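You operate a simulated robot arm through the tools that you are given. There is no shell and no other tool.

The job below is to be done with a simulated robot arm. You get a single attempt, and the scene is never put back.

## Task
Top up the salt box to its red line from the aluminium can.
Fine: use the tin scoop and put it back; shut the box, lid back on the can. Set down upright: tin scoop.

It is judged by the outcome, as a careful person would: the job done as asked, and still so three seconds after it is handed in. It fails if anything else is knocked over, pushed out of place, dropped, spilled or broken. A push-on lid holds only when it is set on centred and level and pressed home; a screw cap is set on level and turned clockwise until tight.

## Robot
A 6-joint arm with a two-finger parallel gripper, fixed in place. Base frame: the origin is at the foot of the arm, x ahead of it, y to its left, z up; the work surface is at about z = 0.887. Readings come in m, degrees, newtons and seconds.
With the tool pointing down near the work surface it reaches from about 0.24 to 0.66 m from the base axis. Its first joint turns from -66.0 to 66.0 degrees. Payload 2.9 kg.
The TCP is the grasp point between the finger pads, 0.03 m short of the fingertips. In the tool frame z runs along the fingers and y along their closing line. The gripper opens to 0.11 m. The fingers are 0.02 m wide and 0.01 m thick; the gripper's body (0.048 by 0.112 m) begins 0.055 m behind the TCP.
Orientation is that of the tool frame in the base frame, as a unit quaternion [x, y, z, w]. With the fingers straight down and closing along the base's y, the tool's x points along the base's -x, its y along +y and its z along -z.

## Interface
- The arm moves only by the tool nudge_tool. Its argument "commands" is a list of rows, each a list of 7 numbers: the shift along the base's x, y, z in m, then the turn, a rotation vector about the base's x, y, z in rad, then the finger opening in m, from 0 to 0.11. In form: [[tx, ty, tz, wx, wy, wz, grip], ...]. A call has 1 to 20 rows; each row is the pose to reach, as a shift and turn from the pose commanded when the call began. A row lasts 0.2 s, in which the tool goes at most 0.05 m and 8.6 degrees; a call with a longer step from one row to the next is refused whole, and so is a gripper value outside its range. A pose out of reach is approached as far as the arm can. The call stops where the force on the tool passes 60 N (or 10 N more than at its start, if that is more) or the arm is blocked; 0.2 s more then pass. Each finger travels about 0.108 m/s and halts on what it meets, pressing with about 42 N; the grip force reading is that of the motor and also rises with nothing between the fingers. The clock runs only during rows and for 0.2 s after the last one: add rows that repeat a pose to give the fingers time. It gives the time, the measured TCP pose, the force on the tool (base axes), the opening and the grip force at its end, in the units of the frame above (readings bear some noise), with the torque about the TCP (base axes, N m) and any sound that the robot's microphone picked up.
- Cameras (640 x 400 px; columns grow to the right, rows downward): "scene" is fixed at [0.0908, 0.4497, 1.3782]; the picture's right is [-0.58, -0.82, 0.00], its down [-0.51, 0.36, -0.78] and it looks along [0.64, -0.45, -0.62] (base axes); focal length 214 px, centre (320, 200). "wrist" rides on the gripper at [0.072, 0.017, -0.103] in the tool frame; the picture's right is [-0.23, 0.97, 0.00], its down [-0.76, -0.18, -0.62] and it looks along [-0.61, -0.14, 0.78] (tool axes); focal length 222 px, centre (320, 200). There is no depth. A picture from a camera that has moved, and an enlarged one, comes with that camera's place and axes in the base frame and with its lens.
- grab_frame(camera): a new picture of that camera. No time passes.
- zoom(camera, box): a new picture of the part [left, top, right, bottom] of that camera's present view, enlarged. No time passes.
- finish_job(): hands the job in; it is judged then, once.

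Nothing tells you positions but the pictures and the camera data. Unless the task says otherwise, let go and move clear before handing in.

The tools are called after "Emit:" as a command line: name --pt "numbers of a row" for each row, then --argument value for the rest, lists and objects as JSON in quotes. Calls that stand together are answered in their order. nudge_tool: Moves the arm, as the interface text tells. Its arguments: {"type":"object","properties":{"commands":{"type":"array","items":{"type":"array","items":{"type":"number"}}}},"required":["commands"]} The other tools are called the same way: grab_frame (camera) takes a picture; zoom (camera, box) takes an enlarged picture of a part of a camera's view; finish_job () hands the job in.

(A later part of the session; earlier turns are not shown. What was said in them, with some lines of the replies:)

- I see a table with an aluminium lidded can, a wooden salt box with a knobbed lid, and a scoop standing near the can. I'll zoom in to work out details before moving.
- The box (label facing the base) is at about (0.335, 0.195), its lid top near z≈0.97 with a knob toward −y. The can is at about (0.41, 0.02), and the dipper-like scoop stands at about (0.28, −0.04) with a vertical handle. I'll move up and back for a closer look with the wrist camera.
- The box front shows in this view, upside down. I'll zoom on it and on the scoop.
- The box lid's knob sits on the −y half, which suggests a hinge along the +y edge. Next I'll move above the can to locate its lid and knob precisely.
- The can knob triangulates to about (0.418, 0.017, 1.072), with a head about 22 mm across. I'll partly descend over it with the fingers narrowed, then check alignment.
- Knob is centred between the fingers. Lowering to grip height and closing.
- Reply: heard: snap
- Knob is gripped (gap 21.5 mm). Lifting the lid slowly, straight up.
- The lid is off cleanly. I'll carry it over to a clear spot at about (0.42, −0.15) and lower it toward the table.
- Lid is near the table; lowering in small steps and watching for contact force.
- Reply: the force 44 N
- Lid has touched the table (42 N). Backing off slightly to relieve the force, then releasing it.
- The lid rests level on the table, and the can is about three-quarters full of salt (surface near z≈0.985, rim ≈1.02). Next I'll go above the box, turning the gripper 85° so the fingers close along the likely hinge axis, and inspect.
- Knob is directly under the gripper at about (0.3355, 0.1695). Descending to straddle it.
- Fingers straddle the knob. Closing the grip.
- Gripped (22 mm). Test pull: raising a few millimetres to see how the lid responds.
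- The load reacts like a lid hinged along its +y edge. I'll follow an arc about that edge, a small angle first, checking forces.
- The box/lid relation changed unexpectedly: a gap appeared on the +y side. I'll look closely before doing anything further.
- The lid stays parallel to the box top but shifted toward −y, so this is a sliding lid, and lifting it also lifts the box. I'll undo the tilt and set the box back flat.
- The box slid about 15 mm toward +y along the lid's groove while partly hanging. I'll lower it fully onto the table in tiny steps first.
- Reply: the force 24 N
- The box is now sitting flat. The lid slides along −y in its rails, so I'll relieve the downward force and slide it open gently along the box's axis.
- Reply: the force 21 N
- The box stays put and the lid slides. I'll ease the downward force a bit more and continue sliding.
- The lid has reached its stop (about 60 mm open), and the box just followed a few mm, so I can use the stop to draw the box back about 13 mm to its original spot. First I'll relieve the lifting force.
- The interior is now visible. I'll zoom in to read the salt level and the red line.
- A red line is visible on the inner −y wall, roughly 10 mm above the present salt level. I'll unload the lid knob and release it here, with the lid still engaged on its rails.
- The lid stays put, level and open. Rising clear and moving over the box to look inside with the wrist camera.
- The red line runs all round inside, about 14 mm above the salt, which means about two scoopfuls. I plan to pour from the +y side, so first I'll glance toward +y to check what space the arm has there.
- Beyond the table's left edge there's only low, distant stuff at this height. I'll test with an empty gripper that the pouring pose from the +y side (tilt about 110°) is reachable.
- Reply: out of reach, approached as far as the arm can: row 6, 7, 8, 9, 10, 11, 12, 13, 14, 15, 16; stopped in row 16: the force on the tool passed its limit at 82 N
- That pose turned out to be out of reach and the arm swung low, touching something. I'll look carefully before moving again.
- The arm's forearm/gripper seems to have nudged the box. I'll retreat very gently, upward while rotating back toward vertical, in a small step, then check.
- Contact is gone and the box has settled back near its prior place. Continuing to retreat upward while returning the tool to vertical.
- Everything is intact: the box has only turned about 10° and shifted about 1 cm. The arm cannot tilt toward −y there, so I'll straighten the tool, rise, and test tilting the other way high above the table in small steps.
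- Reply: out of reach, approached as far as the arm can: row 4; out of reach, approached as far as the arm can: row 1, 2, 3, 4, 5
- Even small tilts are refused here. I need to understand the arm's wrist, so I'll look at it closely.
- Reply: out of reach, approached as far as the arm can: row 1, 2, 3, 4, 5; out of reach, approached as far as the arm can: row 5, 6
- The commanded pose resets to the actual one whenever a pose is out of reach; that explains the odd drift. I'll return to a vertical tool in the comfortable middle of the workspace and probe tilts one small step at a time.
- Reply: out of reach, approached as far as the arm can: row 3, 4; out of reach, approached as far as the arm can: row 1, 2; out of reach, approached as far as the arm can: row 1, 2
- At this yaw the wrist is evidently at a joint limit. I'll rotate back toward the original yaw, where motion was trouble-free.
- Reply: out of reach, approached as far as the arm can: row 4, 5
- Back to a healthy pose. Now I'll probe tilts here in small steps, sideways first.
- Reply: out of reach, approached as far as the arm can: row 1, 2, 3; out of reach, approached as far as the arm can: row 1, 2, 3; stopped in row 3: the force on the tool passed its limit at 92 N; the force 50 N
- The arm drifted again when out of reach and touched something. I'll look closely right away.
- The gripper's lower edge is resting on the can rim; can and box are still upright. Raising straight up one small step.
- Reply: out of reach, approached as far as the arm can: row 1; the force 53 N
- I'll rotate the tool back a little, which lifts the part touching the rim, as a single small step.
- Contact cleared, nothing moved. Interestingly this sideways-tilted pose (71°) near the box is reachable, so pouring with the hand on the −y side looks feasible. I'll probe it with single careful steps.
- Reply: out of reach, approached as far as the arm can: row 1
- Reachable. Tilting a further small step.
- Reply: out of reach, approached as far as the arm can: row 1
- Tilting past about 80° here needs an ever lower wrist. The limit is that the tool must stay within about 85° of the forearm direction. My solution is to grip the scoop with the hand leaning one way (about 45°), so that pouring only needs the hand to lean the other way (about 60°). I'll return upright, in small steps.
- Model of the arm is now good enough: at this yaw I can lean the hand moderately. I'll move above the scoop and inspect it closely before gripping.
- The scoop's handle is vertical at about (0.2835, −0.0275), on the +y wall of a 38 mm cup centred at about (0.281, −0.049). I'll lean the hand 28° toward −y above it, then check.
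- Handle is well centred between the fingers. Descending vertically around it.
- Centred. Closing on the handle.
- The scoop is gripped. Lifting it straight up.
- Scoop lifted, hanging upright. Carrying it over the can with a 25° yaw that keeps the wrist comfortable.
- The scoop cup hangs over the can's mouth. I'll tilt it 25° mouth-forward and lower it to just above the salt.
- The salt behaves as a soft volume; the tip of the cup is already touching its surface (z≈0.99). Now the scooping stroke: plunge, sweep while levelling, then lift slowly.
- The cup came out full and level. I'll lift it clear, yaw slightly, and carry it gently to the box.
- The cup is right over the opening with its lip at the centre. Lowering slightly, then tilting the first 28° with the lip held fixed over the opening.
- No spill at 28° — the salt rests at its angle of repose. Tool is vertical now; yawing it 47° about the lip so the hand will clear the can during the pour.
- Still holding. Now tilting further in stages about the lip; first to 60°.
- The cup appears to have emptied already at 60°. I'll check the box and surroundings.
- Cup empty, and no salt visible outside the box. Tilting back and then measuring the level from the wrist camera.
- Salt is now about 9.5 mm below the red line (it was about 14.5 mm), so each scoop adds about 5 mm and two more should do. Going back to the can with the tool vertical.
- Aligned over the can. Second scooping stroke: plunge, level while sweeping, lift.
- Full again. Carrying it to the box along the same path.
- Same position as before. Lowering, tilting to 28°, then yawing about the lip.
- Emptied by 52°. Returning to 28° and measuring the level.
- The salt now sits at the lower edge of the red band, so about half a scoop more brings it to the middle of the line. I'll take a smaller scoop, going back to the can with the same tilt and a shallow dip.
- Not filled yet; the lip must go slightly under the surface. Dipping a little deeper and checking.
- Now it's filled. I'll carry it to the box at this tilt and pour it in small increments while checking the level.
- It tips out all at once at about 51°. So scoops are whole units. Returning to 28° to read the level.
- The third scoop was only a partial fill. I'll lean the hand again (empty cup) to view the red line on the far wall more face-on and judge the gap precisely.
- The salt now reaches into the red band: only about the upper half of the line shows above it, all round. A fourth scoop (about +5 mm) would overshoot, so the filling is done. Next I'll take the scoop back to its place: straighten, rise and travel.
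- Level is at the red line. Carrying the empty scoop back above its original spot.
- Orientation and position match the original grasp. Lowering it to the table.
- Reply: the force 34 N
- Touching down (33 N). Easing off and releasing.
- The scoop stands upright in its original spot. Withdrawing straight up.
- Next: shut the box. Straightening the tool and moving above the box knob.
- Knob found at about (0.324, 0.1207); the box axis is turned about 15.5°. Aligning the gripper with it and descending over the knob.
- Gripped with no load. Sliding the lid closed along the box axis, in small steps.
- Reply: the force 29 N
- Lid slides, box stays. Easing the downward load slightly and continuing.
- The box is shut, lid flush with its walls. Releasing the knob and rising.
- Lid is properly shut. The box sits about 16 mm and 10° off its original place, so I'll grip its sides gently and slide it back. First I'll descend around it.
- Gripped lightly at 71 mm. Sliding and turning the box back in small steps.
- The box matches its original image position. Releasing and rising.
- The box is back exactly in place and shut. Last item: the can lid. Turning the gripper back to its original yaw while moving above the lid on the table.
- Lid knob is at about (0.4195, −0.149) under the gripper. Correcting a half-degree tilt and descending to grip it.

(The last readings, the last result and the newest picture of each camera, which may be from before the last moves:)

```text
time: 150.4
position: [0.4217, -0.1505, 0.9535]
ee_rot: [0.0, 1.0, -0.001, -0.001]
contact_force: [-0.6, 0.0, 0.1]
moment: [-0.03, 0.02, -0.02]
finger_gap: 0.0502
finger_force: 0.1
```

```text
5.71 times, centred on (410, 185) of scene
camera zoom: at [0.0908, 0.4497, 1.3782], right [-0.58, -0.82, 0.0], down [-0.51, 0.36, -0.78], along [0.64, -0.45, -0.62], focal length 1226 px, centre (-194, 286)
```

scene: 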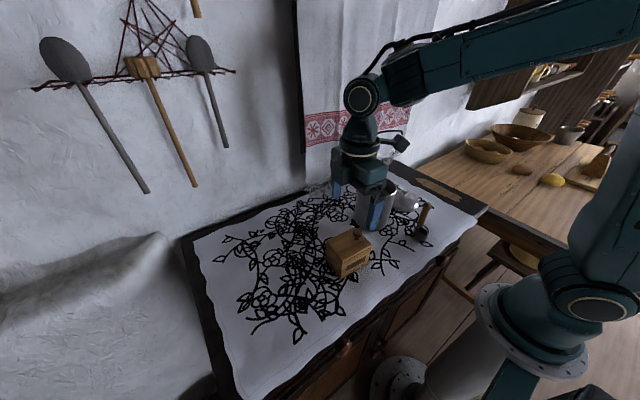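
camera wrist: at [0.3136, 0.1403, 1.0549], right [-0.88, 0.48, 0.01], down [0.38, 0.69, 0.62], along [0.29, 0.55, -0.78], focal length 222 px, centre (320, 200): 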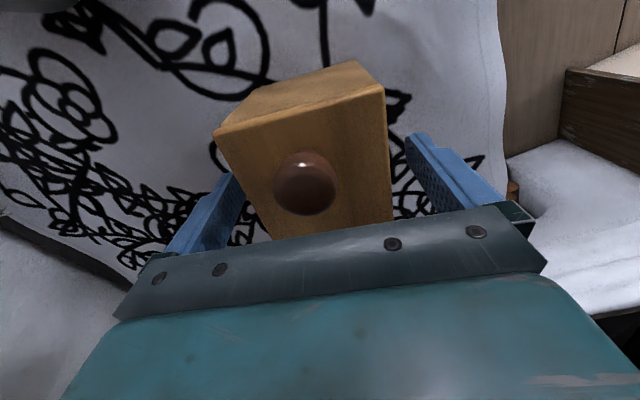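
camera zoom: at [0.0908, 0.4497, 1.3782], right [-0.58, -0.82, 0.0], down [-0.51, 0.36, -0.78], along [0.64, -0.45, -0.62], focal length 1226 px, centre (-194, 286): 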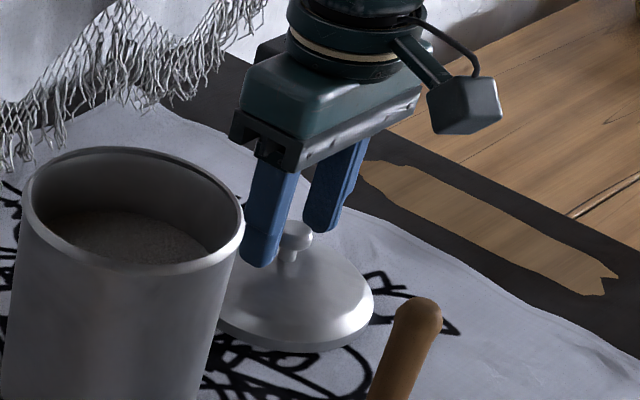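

Emit:
nudge_tool --pt "-0.0015 0.0 0 0 0 0 0.05" --pt "-0.0015 0.0 0 0 0 0 0.035" --pt "-0.0015 0.0 0 0 0 0 0.02" --pt "-0.0015 0.0 0 0 0 0 0.0" --pt "-0.0015 0.0 0 0 0 0 0.0"

Emit:
zoom --camera "wrist" --box '[220, 60, 420, 220]'

```text
time: 151.6
position: [0.419, -0.1502, 0.9555]
ee_rot: [-0.002, 1.0, -0.001, 0.0]
contact_force: [0.1, -0.1, 1.4]
moment: [-0.03, -0.06, -0.01]
finger_gap: 0.0214
finger_force: 41.9
```

```text
2.50 times, centred on (320, 140) of wrist
camera zoom: at [0.3475, -0.1309, 1.0588], right [0.23, 0.97, 0.0], down [0.76, -0.18, 0.62], along [0.61, -0.14, -0.78], focal length 555 px, centre (320, 350)
```

zoom: 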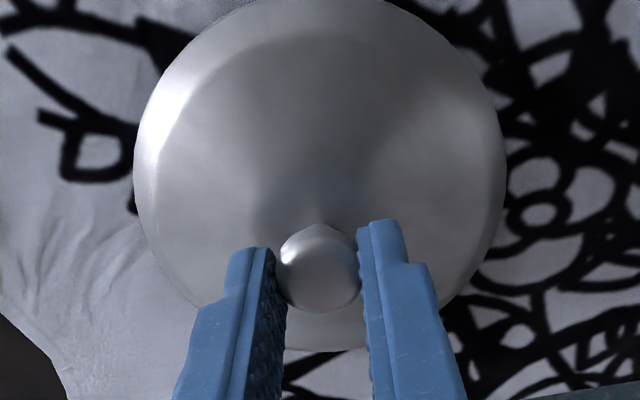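

Knob gripped. Lifting the lid and carrying it over the can.

Emit:
nudge_tool --pt "0 0 0.005 0 0 0 0" --pt "0 0 0.02 0 0 0 0" --pt "0 0 0.05 0 0 0 0" --pt "0 0 0.085 0 0 0 0" --pt "0 0 0.12 0 0 0 0" --pt "0 0 0.155 0 0 0 0" --pt "0 0 0.185 0 0 0 0" --pt "0 0.03 0.19 0 0 0 0" --pt "0 0.065 0.19 0 0 0 0" --pt "0 0.1 0.19 0 0 0 0" --pt "0 0.135 0.19 0 0 0 0" --pt "0 0.165 0.185 0 0 0 0" --pt "0 0.165 0.175 0 0 0 0"

Emit:
nudge_tool --pt "0 0 0 0 0 0 0"

Emit:
nudge_tool --pt "0 0 0 0 0 0 0"

Emit:
nudge_tool --pt "0 0 0 0 0 0 0"

Emit:
zoom --camera "scene" --box '[340, 120, 440, 240]'

Emit:
grab_frame --camera "wrist"

```text
time: 154.4
position: [0.4191, 0.0147, 1.1304]
ee_rot: [0.0, 1.0, -0.001, 0.0]
contact_force: [0.7, 0.7, -0.6]
moment: [0.02, -0.02, -0.01]
finger_gap: 0.0217
finger_force: 42.2
```

```text
time: 154.8
position: [0.421, 0.0144, 1.1319]
ee_rot: [-0.001, 1.0, -0.001, 0.0]
contact_force: [-0.1, 0.7, -1.0]
moment: [0.01, 0.0, -0.01]
finger_gap: 0.0215
finger_force: 42.1
```

```text
time: 155.2
position: [0.42, 0.0132, 1.1305]
ee_rot: [0.0, 1.0, -0.001, 0.0]
contact_force: [-0.5, -0.4, -0.7]
moment: [-0.01, 0.01, -0.05]
finger_gap: 0.0216
finger_force: 42.4
```

```text
time: 155.6
position: [0.4204, 0.0156, 1.1317]
ee_rot: [-0.001, 1.0, -0.001, -0.001]
contact_force: [0.4, -0.6, -1.3]
moment: [-0.01, -0.01, 0.04]
finger_gap: 0.0215
finger_force: 42.6
```

```text
3.33 times, centred on (390, 180) of scene
camera zoom: at [0.0908, 0.4497, 1.3782], right [-0.58, -0.82, 0.0], down [-0.51, 0.36, -0.78], along [0.64, -0.45, -0.62], focal length 715 px, centre (87, 267)
```

zoom: 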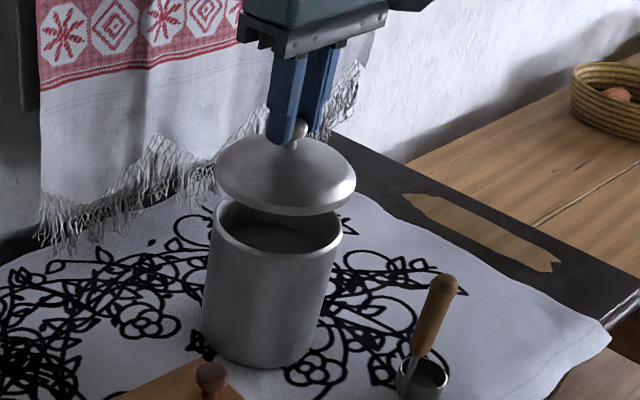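

```text
taken
camera wrist: at [0.3491, 0.0326, 1.235], right [0.23, 0.97, 0.0], down [0.76, -0.18, 0.62], along [0.61, -0.14, -0.78], focal length 222 px, centre (320, 200)
```

wrist: 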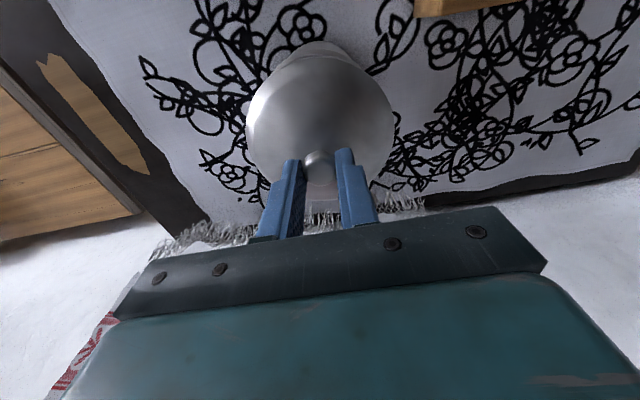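

Emit:
zoom --camera "scene" --box '[340, 155, 420, 240]'

Emit:
zoom --camera "scene" --box '[360, 165, 410, 210]'

```text
4.71 times, centred on (380, 198) of scene
camera zoom: at [0.0908, 0.4497, 1.3782], right [-0.58, -0.82, 0.0], down [-0.51, 0.36, -0.78], along [0.64, -0.45, -0.62], focal length 1009 px, centre (38, 212)
```

zoom: 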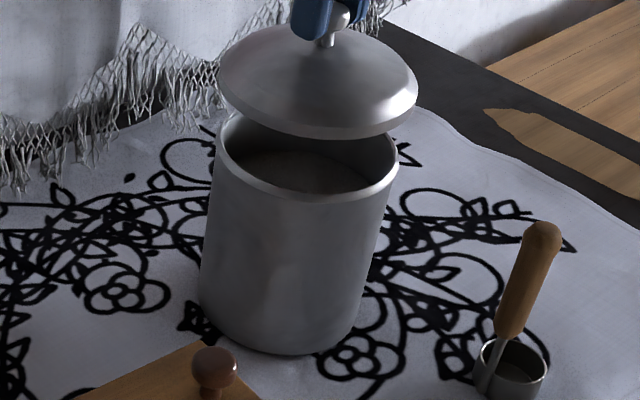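

```text
8.89 times, centred on (385, 188) of scene
camera zoom: at [0.0908, 0.4497, 1.3782], right [-0.58, -0.82, 0.0], down [-0.51, 0.36, -0.78], along [0.64, -0.45, -0.62], focal length 1906 px, centre (-258, 311)
```

zoom: 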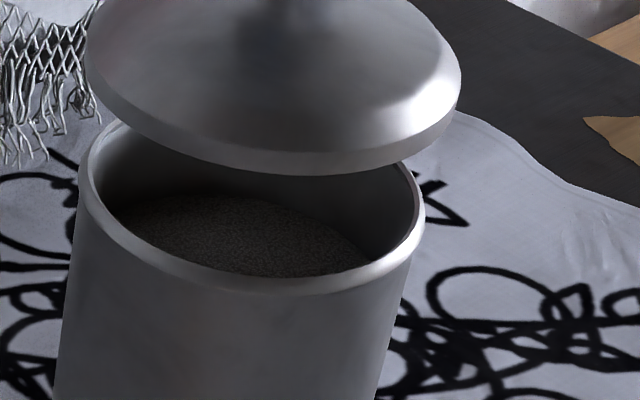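

Lid is level above the can. Lowering it to about 1 cm above its seat to verify centring.

Emit:
nudge_tool --pt "-0.0007 0.001 -0.015 0 0 0 0" --pt "-0.0007 0.001 -0.03 0 0 0 0"

Emit:
zoom --camera "scene" --box '[360, 165, 410, 210]'

Emit:
zoom --camera "wrist" --box '[220, 40, 420, 200]'

```text
time: 156.2
position: [0.4183, 0.0175, 1.1028]
ee_rot: [-0.001, 1.0, -0.001, 0.0]
contact_force: [-0.2, 0.4, -0.1]
moment: [0.03, 0.0, -0.02]
finger_gap: 0.0218
finger_force: 41.9
```

```text
8.89 times, centred on (385, 188) of scene
camera zoom: at [0.0908, 0.4497, 1.3782], right [-0.58, -0.82, 0.0], down [-0.51, 0.36, -0.78], along [0.64, -0.45, -0.62], focal length 1906 px, centre (-258, 311)
```

zoom: 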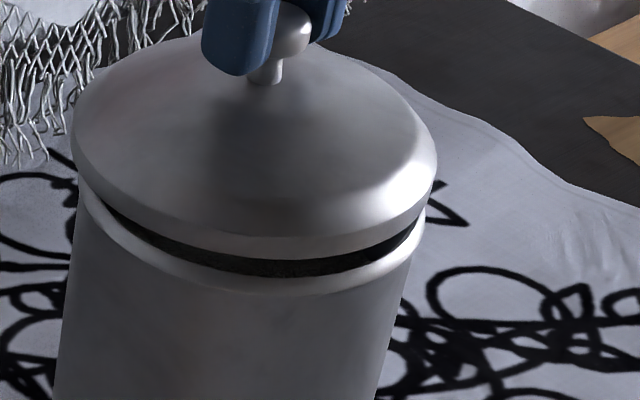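

```text
2.50 times, centred on (320, 120) of wrist
camera zoom: at [0.3478, 0.0357, 1.2064], right [0.23, 0.97, 0.0], down [0.76, -0.18, 0.62], along [0.61, -0.14, -0.78], focal length 555 px, centre (320, 400)
```

zoom: 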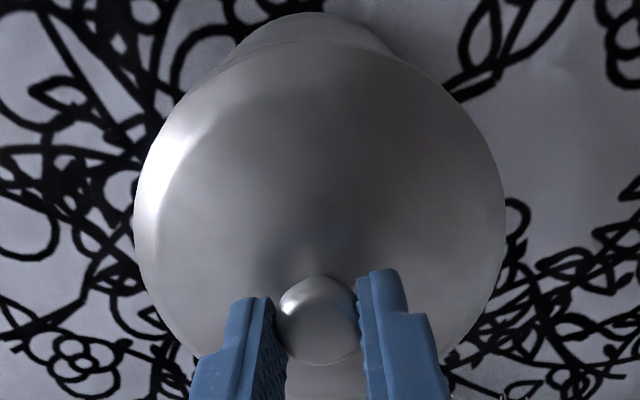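

Emit:
zoom --camera "scene" --box '[364, 180, 384, 196]'

Emit:
zoom --camera "scene" --box '[387, 180, 407, 196]'

Emit:
zoom --camera "wrist" --box '[285, 30, 355, 80]'

```text
16.00 times, centred on (374, 188) of scene
camera zoom: at [0.0908, 0.4497, 1.3782], right [-0.58, -0.82, 0.0], down [-0.51, 0.36, -0.78], along [0.64, -0.45, -0.62], focal length 3432 px, centre (-544, 392)
```

zoom: 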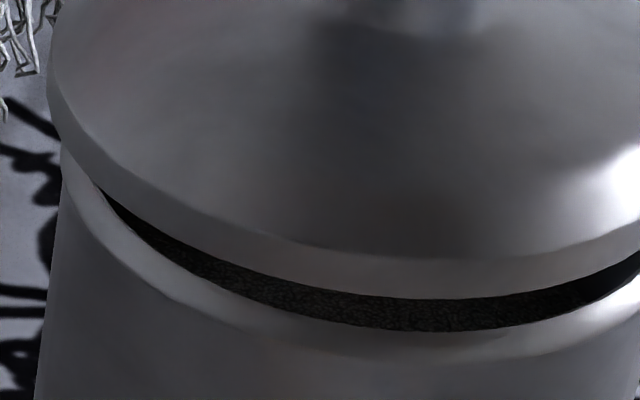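

```text
16.00 times, centred on (397, 188) of scene
camera zoom: at [0.0908, 0.4497, 1.3782], right [-0.58, -0.82, 0.0], down [-0.51, 0.36, -0.78], along [0.64, -0.45, -0.62], focal length 3432 px, centre (-912, 392)
```

zoom: 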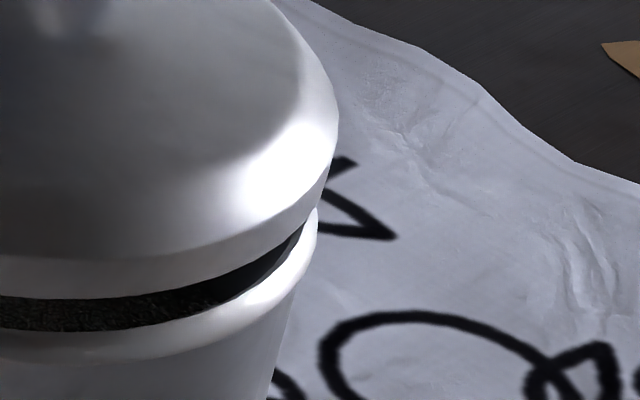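

```text
8.00 times, centred on (320, 55) of wrist
camera zoom: at [0.3478, 0.0357, 1.2064], right [0.23, 0.97, 0.0], down [0.76, -0.18, 0.62], along [0.61, -0.14, -0.78], focal length 1777 px, centre (320, 1360)
```

zoom: 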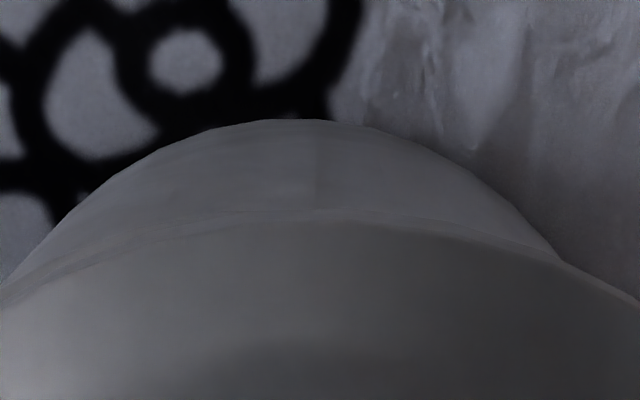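

Measuring both views, the lid is about 3.5 mm too far in +y relative to the can (which shifted slightly earlier). Correcting that before seating.

Emit:
nudge_tool --pt "0 -0.0035 0 0 0 0 0" --pt "0 -0.0035 -0.004 0 0 0 0" --pt "0 -0.0035 -0.004 0 0 0 0"

Emit:
zoom --camera "scene" --box '[364, 180, 384, 196]'

Emit:
zoom --camera "scene" --box '[387, 180, 407, 196]'

Emit:
zoom --camera "wrist" --box '[285, 30, 355, 80]'

```text
time: 157.0
position: [0.4183, 0.0132, 1.0979]
ee_rot: [-0.001, 1.0, -0.001, -0.001]
contact_force: [0.5, -1.0, -0.7]
moment: [0.0, -0.02, -0.02]
finger_gap: 0.0214
finger_force: 41.9
```

```text
16.00 times, centred on (374, 188) of scene
camera zoom: at [0.0908, 0.4497, 1.3782], right [-0.58, -0.82, 0.0], down [-0.51, 0.36, -0.78], along [0.64, -0.45, -0.62], focal length 3432 px, centre (-544, 392)
```

zoom: 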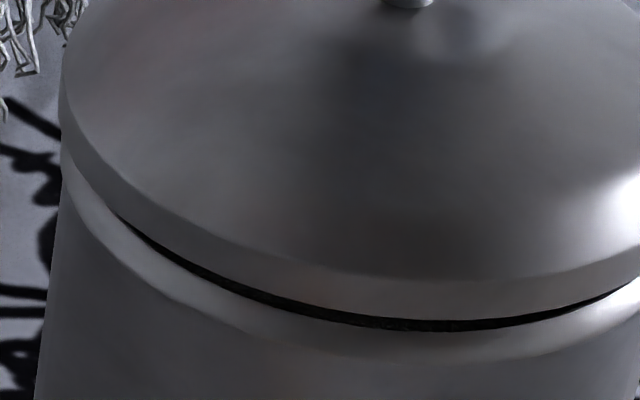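

```text
16.00 times, centred on (397, 188) of scene
camera zoom: at [0.0908, 0.4497, 1.3782], right [-0.58, -0.82, 0.0], down [-0.51, 0.36, -0.78], along [0.64, -0.45, -0.62], focal length 3432 px, centre (-912, 392)
```

zoom: 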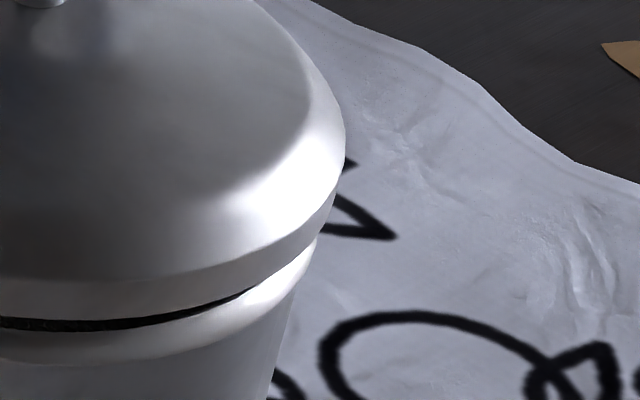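

```text
8.00 times, centred on (320, 55) of wrist
camera zoom: at [0.3472, 0.0326, 1.201], right [0.23, 0.97, 0.0], down [0.76, -0.18, 0.62], along [0.61, -0.14, -0.78], focal length 1777 px, centre (320, 1360)
```

zoom: 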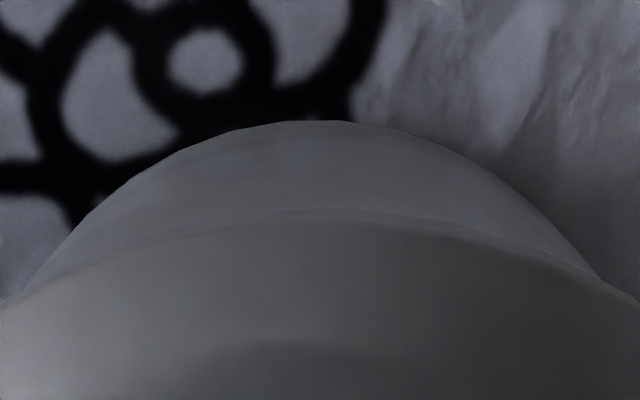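

Now concentric to within about half a millimetre in the image. Fine adjustment, then lowering gently while watching forces.

Emit:
nudge_tool --pt "-0.0006 -0.0004 -0.002 0 0 0 0" --pt "-0.0006 -0.0004 -0.004 0 0 0 0"

Emit:
zoom --camera "scene" --box '[360, 170, 410, 206]'

```text
time: 157.6
position: [0.4168, 0.0145, 1.0946]
ee_rot: [-0.002, 1.0, -0.001, 0.0]
contact_force: [0.3, -0.8, 0.3]
moment: [0.0, -0.02, -0.02]
finger_gap: 0.0216
finger_force: 42.5
```

```text
11.11 times, centred on (385, 188) of scene
camera zoom: at [0.0908, 0.4497, 1.3782], right [-0.58, -0.82, 0.0], down [-0.51, 0.36, -0.78], along [0.64, -0.45, -0.62], focal length 2383 px, centre (-402, 333)
```

zoom: 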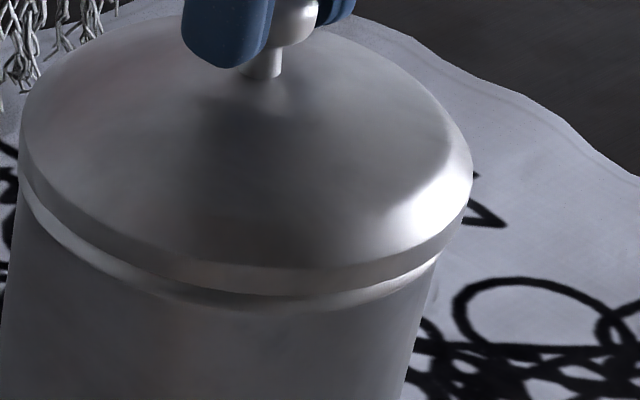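

Emit:
nudge_tool --pt "0 0 -0.0015 0 0 0 0"

Emit:
nudge_tool --pt "0 0 -0.0012 0 0 0 0"

Emit:
nudge_tool --pt "0 0 -0.001 0 0 0 0"

```text
time: 158.0
position: [0.4171, 0.0118, 1.093]
ee_rot: [0.0, 1.0, 0.0, 0.0]
contact_force: [0.5, -0.1, -0.2]
moment: [-0.01, 0.0, -0.03]
finger_gap: 0.0216
finger_force: 41.8
```

```text
time: 158.4
position: [0.4172, 0.0127, 1.0921]
ee_rot: [-0.001, 1.0, 0.0, 0.0]
contact_force: [0.0, 0.2, -0.2]
moment: [0.0, 0.0, 0.02]
finger_gap: 0.0213
finger_force: 42.1
```

```text
time: 158.8
position: [0.417, 0.0127, 1.09]
ee_rot: [-0.002, 1.0, -0.001, 0.0]
contact_force: [-0.1, 0.9, -1.0]
moment: [0.0, 0.01, -0.02]
finger_gap: 0.0216
finger_force: 42.0
```

Emit:
nudge_tool --pt "0 0 -0.001 0 0 0 0"

Emit:
nudge_tool --pt "0 0 -0.001 0 0 0 0"

Emit:
zoom --camera "scene" --box '[360, 170, 410, 206]'

```text
time: 159.2
position: [0.4176, 0.0137, 1.091]
ee_rot: [-0.002, 1.0, -0.001, 0.0]
contact_force: [-0.8, 0.0, 7.2]
moment: [-0.01, 0.41, 0.02]
finger_gap: 0.0214
finger_force: 42.0
```

```text
time: 159.6
position: [0.4169, 0.0126, 1.0914]
ee_rot: [-0.001, 1.0, -0.001, 0.001]
contact_force: [-7.9, 0.5, 25.1]
moment: [0.02, 0.79, -0.02]
finger_gap: 0.0217
finger_force: 41.9
```

```text
11.11 times, centred on (385, 188) of scene
camera zoom: at [0.0902, 0.4497, 1.3783], right [-0.58, -0.82, 0.0], down [-0.51, 0.36, -0.78], along [0.64, -0.45, -0.62], focal length 2383 px, centre (-402, 333)
```

zoom: 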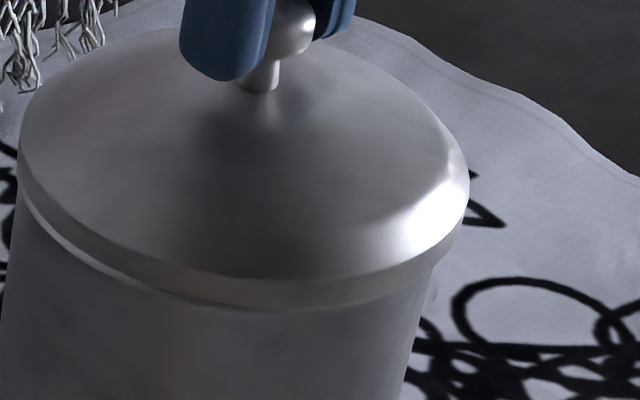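

First contact is on the −x side (moment 0.4 Nm). I'll check the lateral alignment again before pressing.

Emit:
zoom --camera "scene" --box '[358, 180, 378, 196]'

Emit:
zoom --camera "scene" --box '[387, 180, 407, 196]'

Emit:
zoom --camera "scene" --box '[372, 186, 392, 202]'

Emit:
zoom --camera "wrist" --box '[220, 30, 420, 200]'

```text
16.00 times, centred on (368, 188) of scene
camera zoom: at [0.0902, 0.4497, 1.3783], right [-0.58, -0.82, 0.0], down [-0.51, 0.36, -0.78], along [0.64, -0.45, -0.62], focal length 3432 px, centre (-448, 392)
```

zoom: 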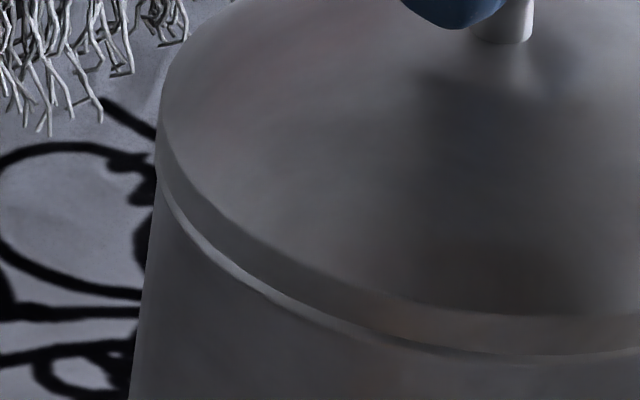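

```text
16.00 times, centred on (397, 188) of scene
camera zoom: at [0.0902, 0.4497, 1.3783], right [-0.58, -0.82, 0.0], down [-0.51, 0.36, -0.78], along [0.64, -0.45, -0.62], focal length 3432 px, centre (-912, 392)
```

zoom: 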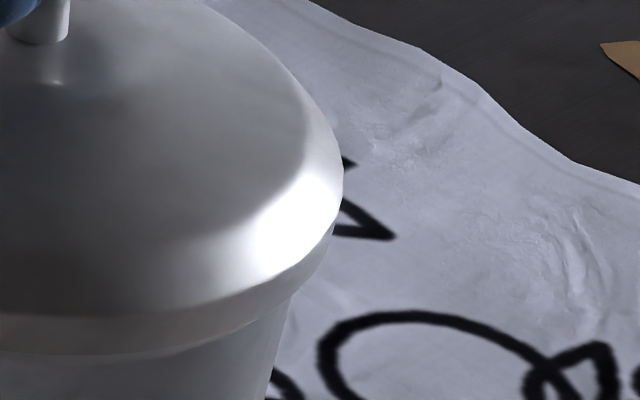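

```text
16.00 times, centred on (382, 194) of scene
camera zoom: at [0.0902, 0.4497, 1.3783], right [-0.58, -0.82, 0.0], down [-0.51, 0.36, -0.78], along [0.64, -0.45, -0.62], focal length 3432 px, centre (-672, 296)
```

zoom: 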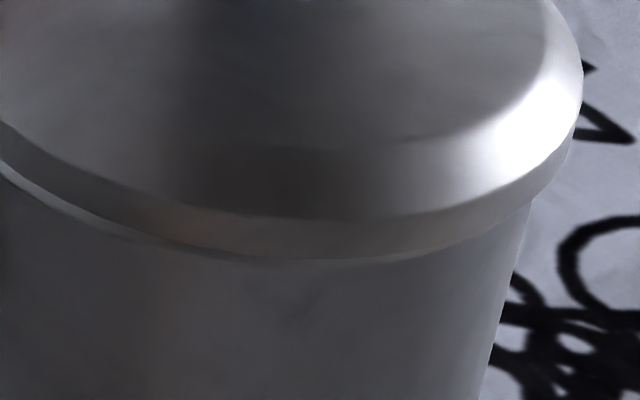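

```text
2.35 times, centred on (320, 115) of wrist
camera zoom: at [0.3456, 0.0318, 1.1936], right [0.23, 0.97, 0.0], down [0.76, -0.18, 0.62], along [0.61, -0.14, -0.78], focal length 523 px, centre (320, 400)
```

zoom: 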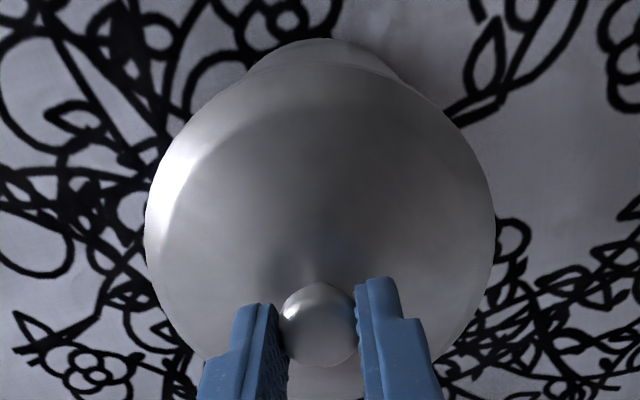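

Contact pattern and the bead showing on one side suggest the lid sits about 1 mm too far toward −x. Raising slightly, shifting +1 mm in x and trying again.

Emit:
nudge_tool --pt "0 0 0.004 0 0 0 0" --pt "0.0012 0.0002 0.004 0 0 0 0" --pt "0.0012 0.0002 0.002 0 0 0 0"

Emit:
nudge_tool --pt "0 0 -0.001 0 0 0 0"

Emit:
nudge_tool --pt "0 0 -0.0008 0 0 0 0"

```text
time: 160.4
position: [0.4189, 0.014, 1.0898]
ee_rot: [-0.002, 1.0, 0.0, 0.001]
contact_force: [-0.3, 1.9, 9.5]
moment: [0.08, 0.12, -0.09]
finger_gap: 0.0214
finger_force: 41.5
```

```text
time: 160.8
position: [0.4193, 0.0132, 1.0911]
ee_rot: [-0.002, 1.0, 0.0, 0.002]
contact_force: [-2.8, 6.4, 24.5]
moment: [0.18, 0.47, -0.05]
finger_gap: 0.0213
finger_force: 41.5
```

```text
time: 161.2
position: [0.4192, 0.014, 1.0898]
ee_rot: [-0.001, 1.0, 0.0, 0.002]
contact_force: [-9.2, 7.1, 38.9]
moment: [0.19, 0.4, 0.04]
finger_gap: 0.0217
finger_force: 42.6
```

Contact is now nearly central. Checking the picture before pressing home.

Emit:
zoom --camera "scene" --box '[360, 170, 410, 206]'

Emit:
zoom --camera "scene" --box '[358, 180, 378, 196]'

Emit:
zoom --camera "scene" --box '[387, 180, 407, 196]'

```text
11.11 times, centred on (385, 188) of scene
camera zoom: at [0.09, 0.4499, 1.3782], right [-0.58, -0.82, 0.0], down [-0.51, 0.36, -0.79], along [0.64, -0.45, -0.62], focal length 2383 px, centre (-402, 333)
```

zoom: 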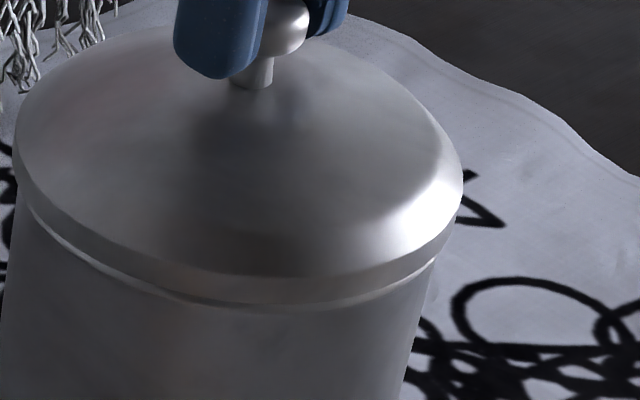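

```text
16.00 times, centred on (368, 188) of scene
camera zoom: at [0.09, 0.4499, 1.3782], right [-0.58, -0.82, 0.0], down [-0.51, 0.36, -0.79], along [0.64, -0.45, -0.62], focal length 3432 px, centre (-448, 392)
```

zoom: 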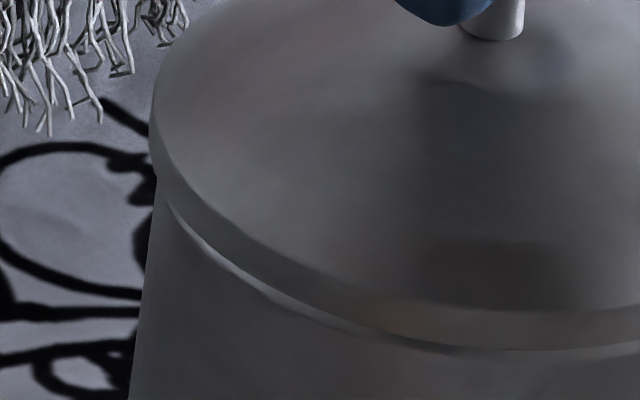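

```text
16.00 times, centred on (397, 188) of scene
camera zoom: at [0.09, 0.4499, 1.3782], right [-0.58, -0.82, 0.0], down [-0.51, 0.36, -0.79], along [0.64, -0.45, -0.62], focal length 3432 px, centre (-912, 392)
```

zoom: 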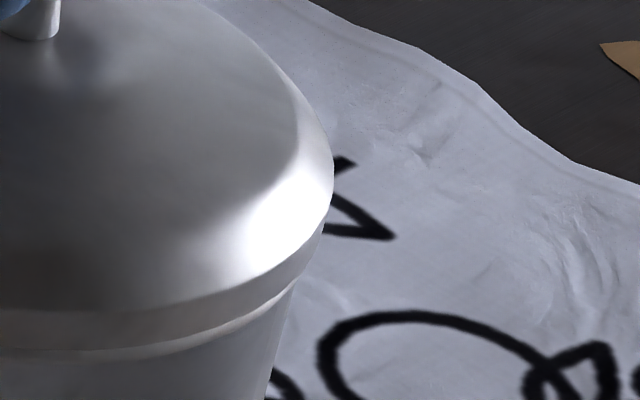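

Well centred now, with the bead visible evenly. Pressing the lid home.

Emit:
nudge_tool --pt "0 0 -0.001 0 0 0 0"

Emit:
nudge_tool --pt "0 0 -0.001 0 0 0 0"

```text
time: 161.6
position: [0.4175, 0.0122, 1.0894]
ee_rot: [0.0, 1.0, -0.001, 0.003]
contact_force: [-13.3, 5.8, 47.4]
moment: [0.15, 0.64, 0.01]
finger_gap: 0.0217
finger_force: 41.8
```

```text
time: 162.0
position: [0.4195, 0.0129, 1.0897]
ee_rot: [-0.002, 1.0, 0.0, 0.005]
contact_force: [-10.0, 8.4, 45.4]
moment: [0.21, 0.27, 0.08]
finger_gap: 0.0217
finger_force: 42.0
```

The grip is slipping at about 45 N with no click yet. I'll relieve the load, release the knob, and instead press down on its top with closed fingertips.

Emit:
nudge_tool --pt "0 0 0.002 0 0 0 0"

Emit:
nudge_tool --pt "0 0 0.001 0 0 0 0"

```text
time: 162.4
position: [0.4181, 0.0127, 1.0897]
ee_rot: [0.0, 1.0, -0.001, 0.004]
contact_force: [-2.8, 8.8, 30.6]
moment: [0.27, -0.7, 0.09]
finger_gap: 0.0214
finger_force: 42.0
```

```text
time: 162.8
position: [0.4182, 0.0126, 1.0895]
ee_rot: [0.0, 1.0, -0.001, 0.001]
contact_force: [4.4, 5.4, 17.5]
moment: [0.12, -1.1, 0.2]
finger_gap: 0.0214
finger_force: 42.9
```

Emit:
nudge_tool --pt "0 0 0.0008 0 0 0 0"

Emit:
nudge_tool --pt "0 0 0.0002 0 0 0 0.024" --pt "0 0 0.0004 0 0 0 0.032" --pt "0 0 0.001 0 0 0 0.045" --pt "0 0 0.001 0 0 0 0.05" --pt "0 0 0.02 0 0 0 0.05" --pt "0 0 0.05 0 0 0 0.03" --pt "0 0 0.05 0 0 0 0.0" --pt "0 0 0.05 0 0 0 0.0"

Emit:
zoom --camera "scene" --box '[350, 150, 420, 215]'

Emit:
zoom --camera "wrist" --box '[220, 40, 420, 220]'

```text
time: 163.2
position: [0.4184, 0.014, 1.0896]
ee_rot: [0.001, 1.0, -0.001, 0.0]
contact_force: [5.1, 1.1, 10.5]
moment: [0.03, -0.9, 0.03]
finger_gap: 0.0216
finger_force: 41.9
```

```text
time: 165.0
position: [0.4178, 0.0142, 1.1393]
ee_rot: [0.0, 1.0, 0.0, 0.0]
contact_force: [-0.6, 0.4, 0.2]
moment: [-0.03, 0.03, 0.01]
finger_gap: 0.0
finger_force: 38.2
heard: snap
```

```text
6.15 times, centred on (385, 182) of scene
camera zoom: at [0.0908, 0.4497, 1.3782], right [-0.58, -0.82, 0.0], down [-0.51, 0.36, -0.78], along [0.64, -0.45, -0.62], focal length 1320 px, centre (-80, 308)
```

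zoom: 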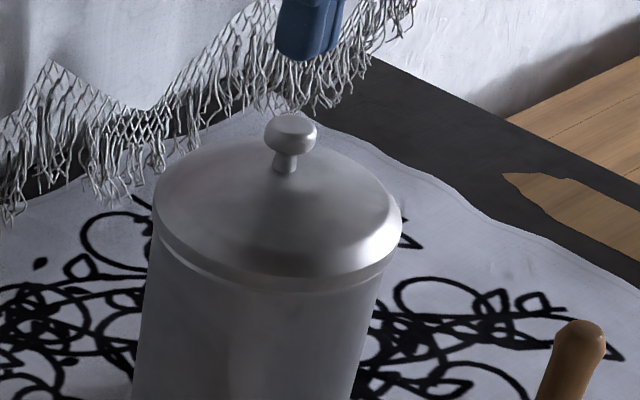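

```text
2.22 times, centred on (320, 130) of wrist
camera zoom: at [0.3466, 0.034, 1.2436], right [0.23, 0.97, 0.0], down [0.76, -0.18, 0.62], along [0.61, -0.14, -0.78], focal length 494 px, centre (320, 356)
```

zoom: 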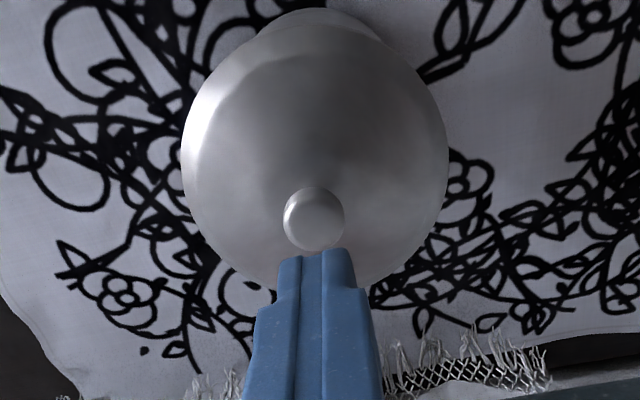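

A "snap" was heard as I let go, and the lid looks level. To make sure it's home I'll press on the knob top with closed fingertips.

Emit:
nudge_tool --pt "0 0.0008 -0.012 0 0 0 0" --pt "0 0.0008 -0.022 0 0 0 0"

Emit:
nudge_tool --pt "0 0 -0.003 0 0 0 0"

Emit:
nudge_tool --pt "0 0 -0.002 0 0 0 0"

```text
time: 165.6
position: [0.4176, 0.0158, 1.1174]
ee_rot: [-0.002, 1.0, -0.001, 0.0]
contact_force: [-0.6, -0.2, -1.0]
moment: [0.01, 0.0, 0.0]
finger_gap: 0.0
finger_force: 37.3
```

```text
time: 166.0
position: [0.4182, 0.0155, 1.115]
ee_rot: [-0.001, 1.0, -0.002, -0.001]
contact_force: [0.2, -0.3, -0.1]
moment: [0.0, -0.02, 0.01]
finger_gap: 0.0
finger_force: 37.3
```

```text
time: 166.4
position: [0.4184, 0.0151, 1.1142]
ee_rot: [0.0, 1.0, -0.002, 0.0]
contact_force: [-0.1, 0.5, 0.6]
moment: [0.02, -0.02, 0.0]
finger_gap: 0.0
finger_force: 37.1
```

Emit:
nudge_tool --pt "0 0 -0.002 0 0 0 0"

Emit:
nudge_tool --pt "0 0 -0.0015 0 0 0 0"

Emit:
nudge_tool --pt "0 0 -0.0015 0 0 0 0"

Emit:
zoom --camera "scene" --box '[350, 150, 420, 215]'

```text
time: 166.8
position: [0.4173, 0.0146, 1.1115]
ee_rot: [-0.002, 1.0, -0.001, 0.0]
contact_force: [-0.1, 0.4, 0.3]
moment: [0.02, 0.0, 0.01]
finger_gap: 0.0002
finger_force: 37.3
```

```text
time: 167.2
position: [0.4174, 0.0146, 1.1111]
ee_rot: [0.0, 1.0, -0.001, -0.001]
contact_force: [0.0, -0.7, 0.2]
moment: [-0.03, -0.02, -0.01]
finger_gap: 0.0
finger_force: 37.9
```

```text
time: 167.6
position: [0.417, 0.0142, 1.1074]
ee_rot: [0.0, 1.0, 0.0, 0.0]
contact_force: [-0.4, 0.5, 0.6]
moment: [0.0, -0.04, -0.02]
finger_gap: 0.0
finger_force: 37.7
```

```text
6.15 times, centred on (385, 182) of scene
camera zoom: at [0.0908, 0.4497, 1.3782], right [-0.58, -0.82, 0.0], down [-0.51, 0.36, -0.78], along [0.64, -0.45, -0.62], focal length 1320 px, centre (-80, 308)
```

zoom: 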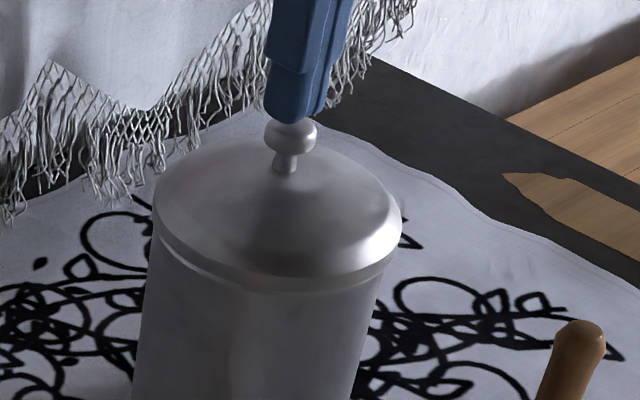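

Emit:
nudge_tool --pt "0 0 -0.0015 0 0 0 0"

Emit:
nudge_tool --pt "0 0 -0.0015 0 0 0 0"

Emit:
nudge_tool --pt "0 0 -0.001 0 0 0 0"

```text
time: 168.0
position: [0.4182, 0.0147, 1.1086]
ee_rot: [-0.001, 1.0, -0.001, 0.0]
contact_force: [0.6, 0.1, 0.6]
moment: [0.0, 0.0, 0.01]
finger_gap: 0.0
finger_force: 38.1
```

```text
time: 168.4
position: [0.4183, 0.0143, 1.1068]
ee_rot: [-0.001, 1.0, -0.001, 0.001]
contact_force: [-0.3, -0.8, -0.4]
moment: [-0.02, -0.01, 0.06]
finger_gap: 0.0
finger_force: 37.8
```

```text
time: 168.8
position: [0.4184, 0.0143, 1.1052]
ee_rot: [-0.001, 1.0, -0.001, 0.0]
contact_force: [0.2, -0.4, 0.7]
moment: [0.04, 0.03, 0.05]
finger_gap: 0.0002
finger_force: 37.4
```

Emit:
nudge_tool --pt "0 0 -0.0015 0 0 0 0"

Emit:
nudge_tool --pt "0 0 -0.0015 0 0 0 0"

Emit:
zoom --camera "scene" --box '[370, 155, 400, 185]'

```text
time: 169.2
position: [0.4186, 0.0146, 1.1033]
ee_rot: [-0.001, 1.0, 0.0, 0.0]
contact_force: [-0.5, -0.5, 6.8]
moment: [0.01, 0.06, -0.02]
finger_gap: 0.0
finger_force: 37.6
```

```text
time: 169.6
position: [0.419, 0.0143, 1.1031]
ee_rot: [-0.001, 1.0, 0.0, 0.002]
contact_force: [-6.2, 6.6, 28.4]
moment: [0.23, 0.27, -0.13]
finger_gap: 0.0
finger_force: 37.5
```

```text
13.33 times, centred on (385, 170) of scene
camera zoom: at [0.0902, 0.4499, 1.3782], right [-0.58, -0.82, 0.0], down [-0.51, 0.36, -0.79], along [0.64, -0.45, -0.62], focal length 2860 px, centre (-547, 600)
```

zoom: 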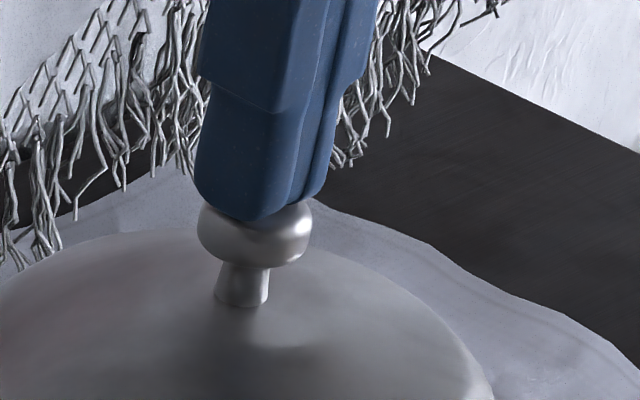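

Emit:
nudge_tool --pt "0 0 -0.0012 0 0 0 0"

Emit:
nudge_tool --pt "0 0 -0.0008 0 0 0 0"

```text
time: 170.0
position: [0.418, 0.0139, 1.1035]
ee_rot: [-0.002, 1.0, 0.0, 0.003]
contact_force: [-12.4, 9.1, 49.5]
moment: [0.26, 0.51, 0.06]
finger_gap: 0.0
finger_force: 38.4
```

```text
time: 170.4
position: [0.418, 0.0132, 1.1043]
ee_rot: [-0.001, 1.0, 0.0, 0.005]
contact_force: [-16.0, 8.0, 56.8]
moment: [0.26, 0.65, 0.13]
finger_gap: 0.0002
finger_force: 38.1
```

Pressed with 57 N with no further movement: the lid is home. Backing off and comparing with the original picture.

Emit:
nudge_tool --pt "0 0 0.003 0 0 0 0" --pt "0 0 0.01 0 0 0 0" --pt "0 0 0.04 0 0 0 0" --pt "0 0 0.08 0 0 0 0" --pt "0 0 0.12 0 0 0 0.02" --pt "0 0 0.16 0 0 0 0.05" --pt "-0.02 0 0.18 0 0 0 0.05"

Emit:
zoom --camera "scene" --box '[340, 155, 420, 240]'

Emit:
grab_frame --camera "scene"

Emit:
grab_frame --camera "wrist"

```text
time: 172.0
position: [0.3983, 0.0143, 1.2821]
ee_rot: [-0.002, 1.0, -0.001, 0.0]
contact_force: [0.3, -0.3, 0.0]
moment: [-0.01, -0.01, 0.03]
finger_gap: 0.05
finger_force: 0.0
```

```text
4.71 times, centred on (380, 198) of scene
camera zoom: at [0.0908, 0.4497, 1.3782], right [-0.58, -0.82, 0.0], down [-0.51, 0.36, -0.78], along [0.64, -0.45, -0.62], focal length 1009 px, centre (38, 212)
```

zoom: 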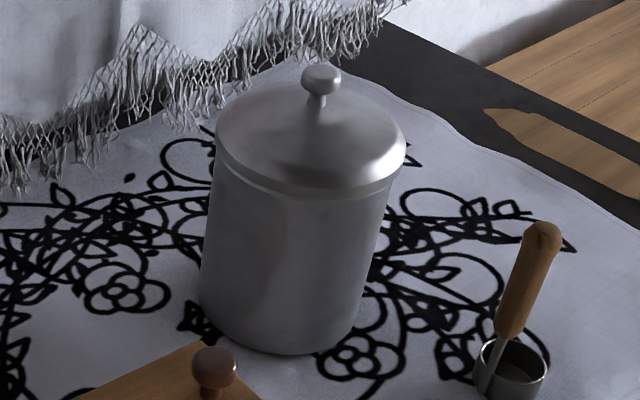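

```text
taken
```

scene: 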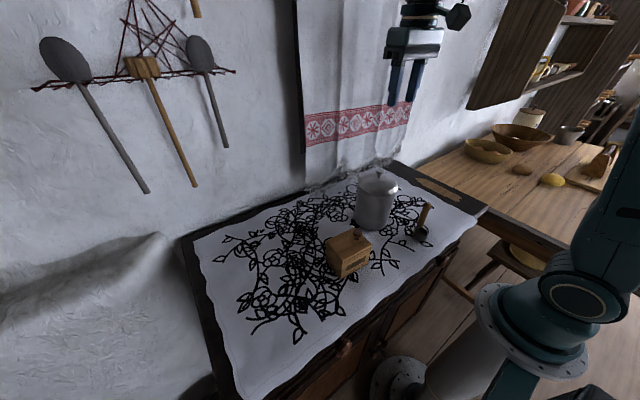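

```text
taken
camera wrist: at [0.3275, 0.0331, 1.3845], right [0.23, 0.97, 0.0], down [0.76, -0.18, 0.62], along [0.61, -0.14, -0.78], focal length 222 px, centre (320, 200)
```

wrist: 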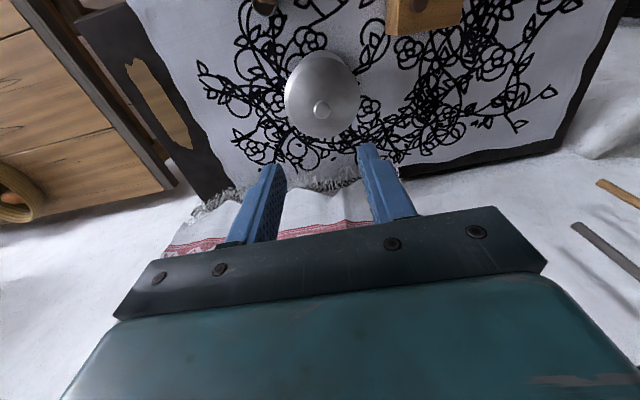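

Lid, can, scoop and box now match the original picture. A last close check for any spilled salt and that the lids are shut.

Emit:
zoom --camera "scene" --box '[300, 165, 460, 290]'

Emit:
zoom --camera "wrist" --box '[220, 0, 480, 150]'

Emit:
zoom --camera "scene" --box '[325, 220, 385, 285]'

Emit:
zoom --camera "scene" --box '[360, 170, 410, 206]'

```text
3.20 times, centred on (380, 228) of scene
camera zoom: at [0.0908, 0.4497, 1.3782], right [-0.58, -0.82, 0.0], down [-0.51, 0.36, -0.78], along [0.64, -0.45, -0.62], focal length 686 px, centre (128, 112)
```

zoom: 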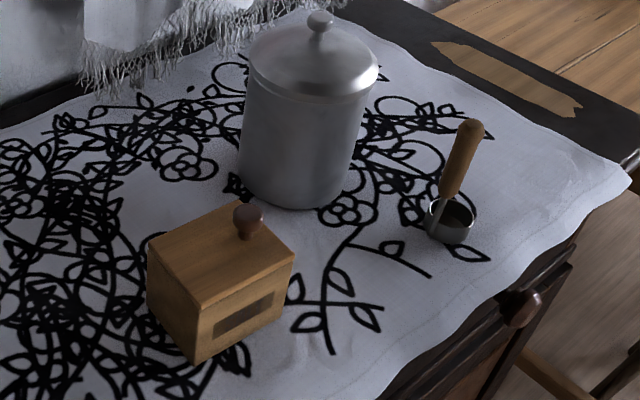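

```text
2.46 times, centred on (350, 75) of wrist
camera zoom: at [0.3275, 0.0331, 1.3845], right [0.23, 0.97, 0.0], down [0.76, -0.18, 0.62], along [0.61, -0.14, -0.78], focal length 547 px, centre (246, 508)
```

zoom: 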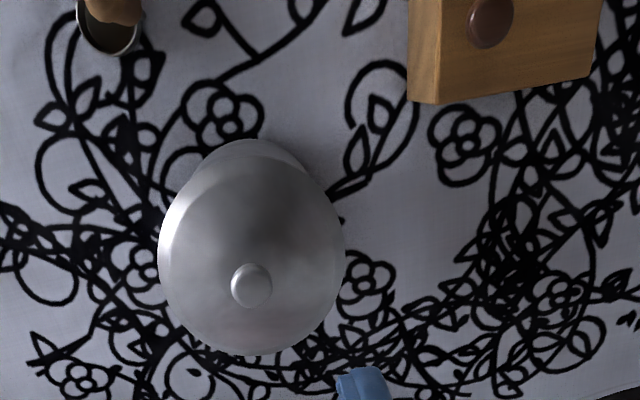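

```text
6.15 times, centred on (355, 252) of scene
camera zoom: at [0.0908, 0.4497, 1.3782], right [-0.58, -0.82, 0.0], down [-0.51, 0.36, -0.78], along [0.64, -0.45, -0.62], focal length 1320 px, centre (105, -123)
```

zoom: 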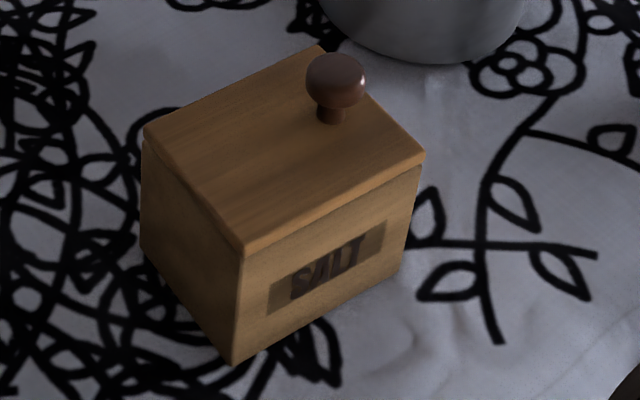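

```text
11.11 times, centred on (385, 188) of scene
camera zoom: at [0.0908, 0.4497, 1.3782], right [-0.58, -0.82, 0.0], down [-0.51, 0.36, -0.78], along [0.64, -0.45, -0.62], focal length 2383 px, centre (-402, 333)
```

zoom: 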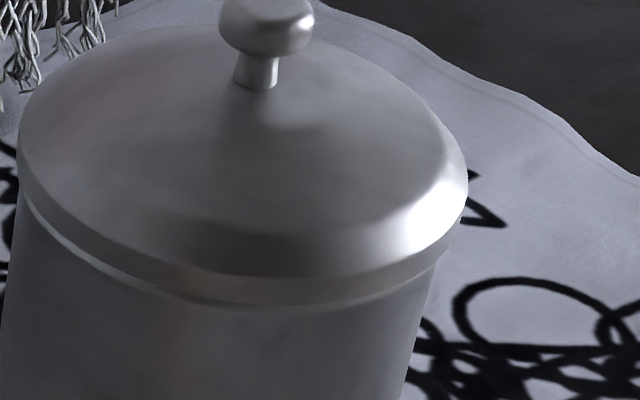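

The can lid is seated, the box is shut with its salt at the red line, and the scoop stands upright in its spot. No salt is visible on the cloth and the arm is clear, so I'm handing in the job.

Emit:
finish_job

```text
The job is handed in.
```

I topped up the salt box to about its red line with three scoops from the can (the last one not quite full) and handed the job in. The surface finished within about 1 mm of the line by my reading, partway up the red band. A fourth scoop would have overshot.

- **Scoop:** it stands upright in its original spot, empty.
- **Salt box:** shut, with the lid flush, and back in its original place and angle.
- **Can:** the lid is on, centred and level. I heard a snap as I let go, and it did not move under a 57 N press afterwards.
- **Table:** I saw no spilled salt in the last pictures.

**Bumps along the way:** the box was moved twice. Early on I took its sliding lid for a hinged one, and lifting the knob shifted the box. Later an out-of-reach arm move knocked it. I saw nothing spill, and I slid it back at the end. A similar arm move pressed hard on the can's rim, and the can may have shifted about 2–3 mm, which I did not correct.
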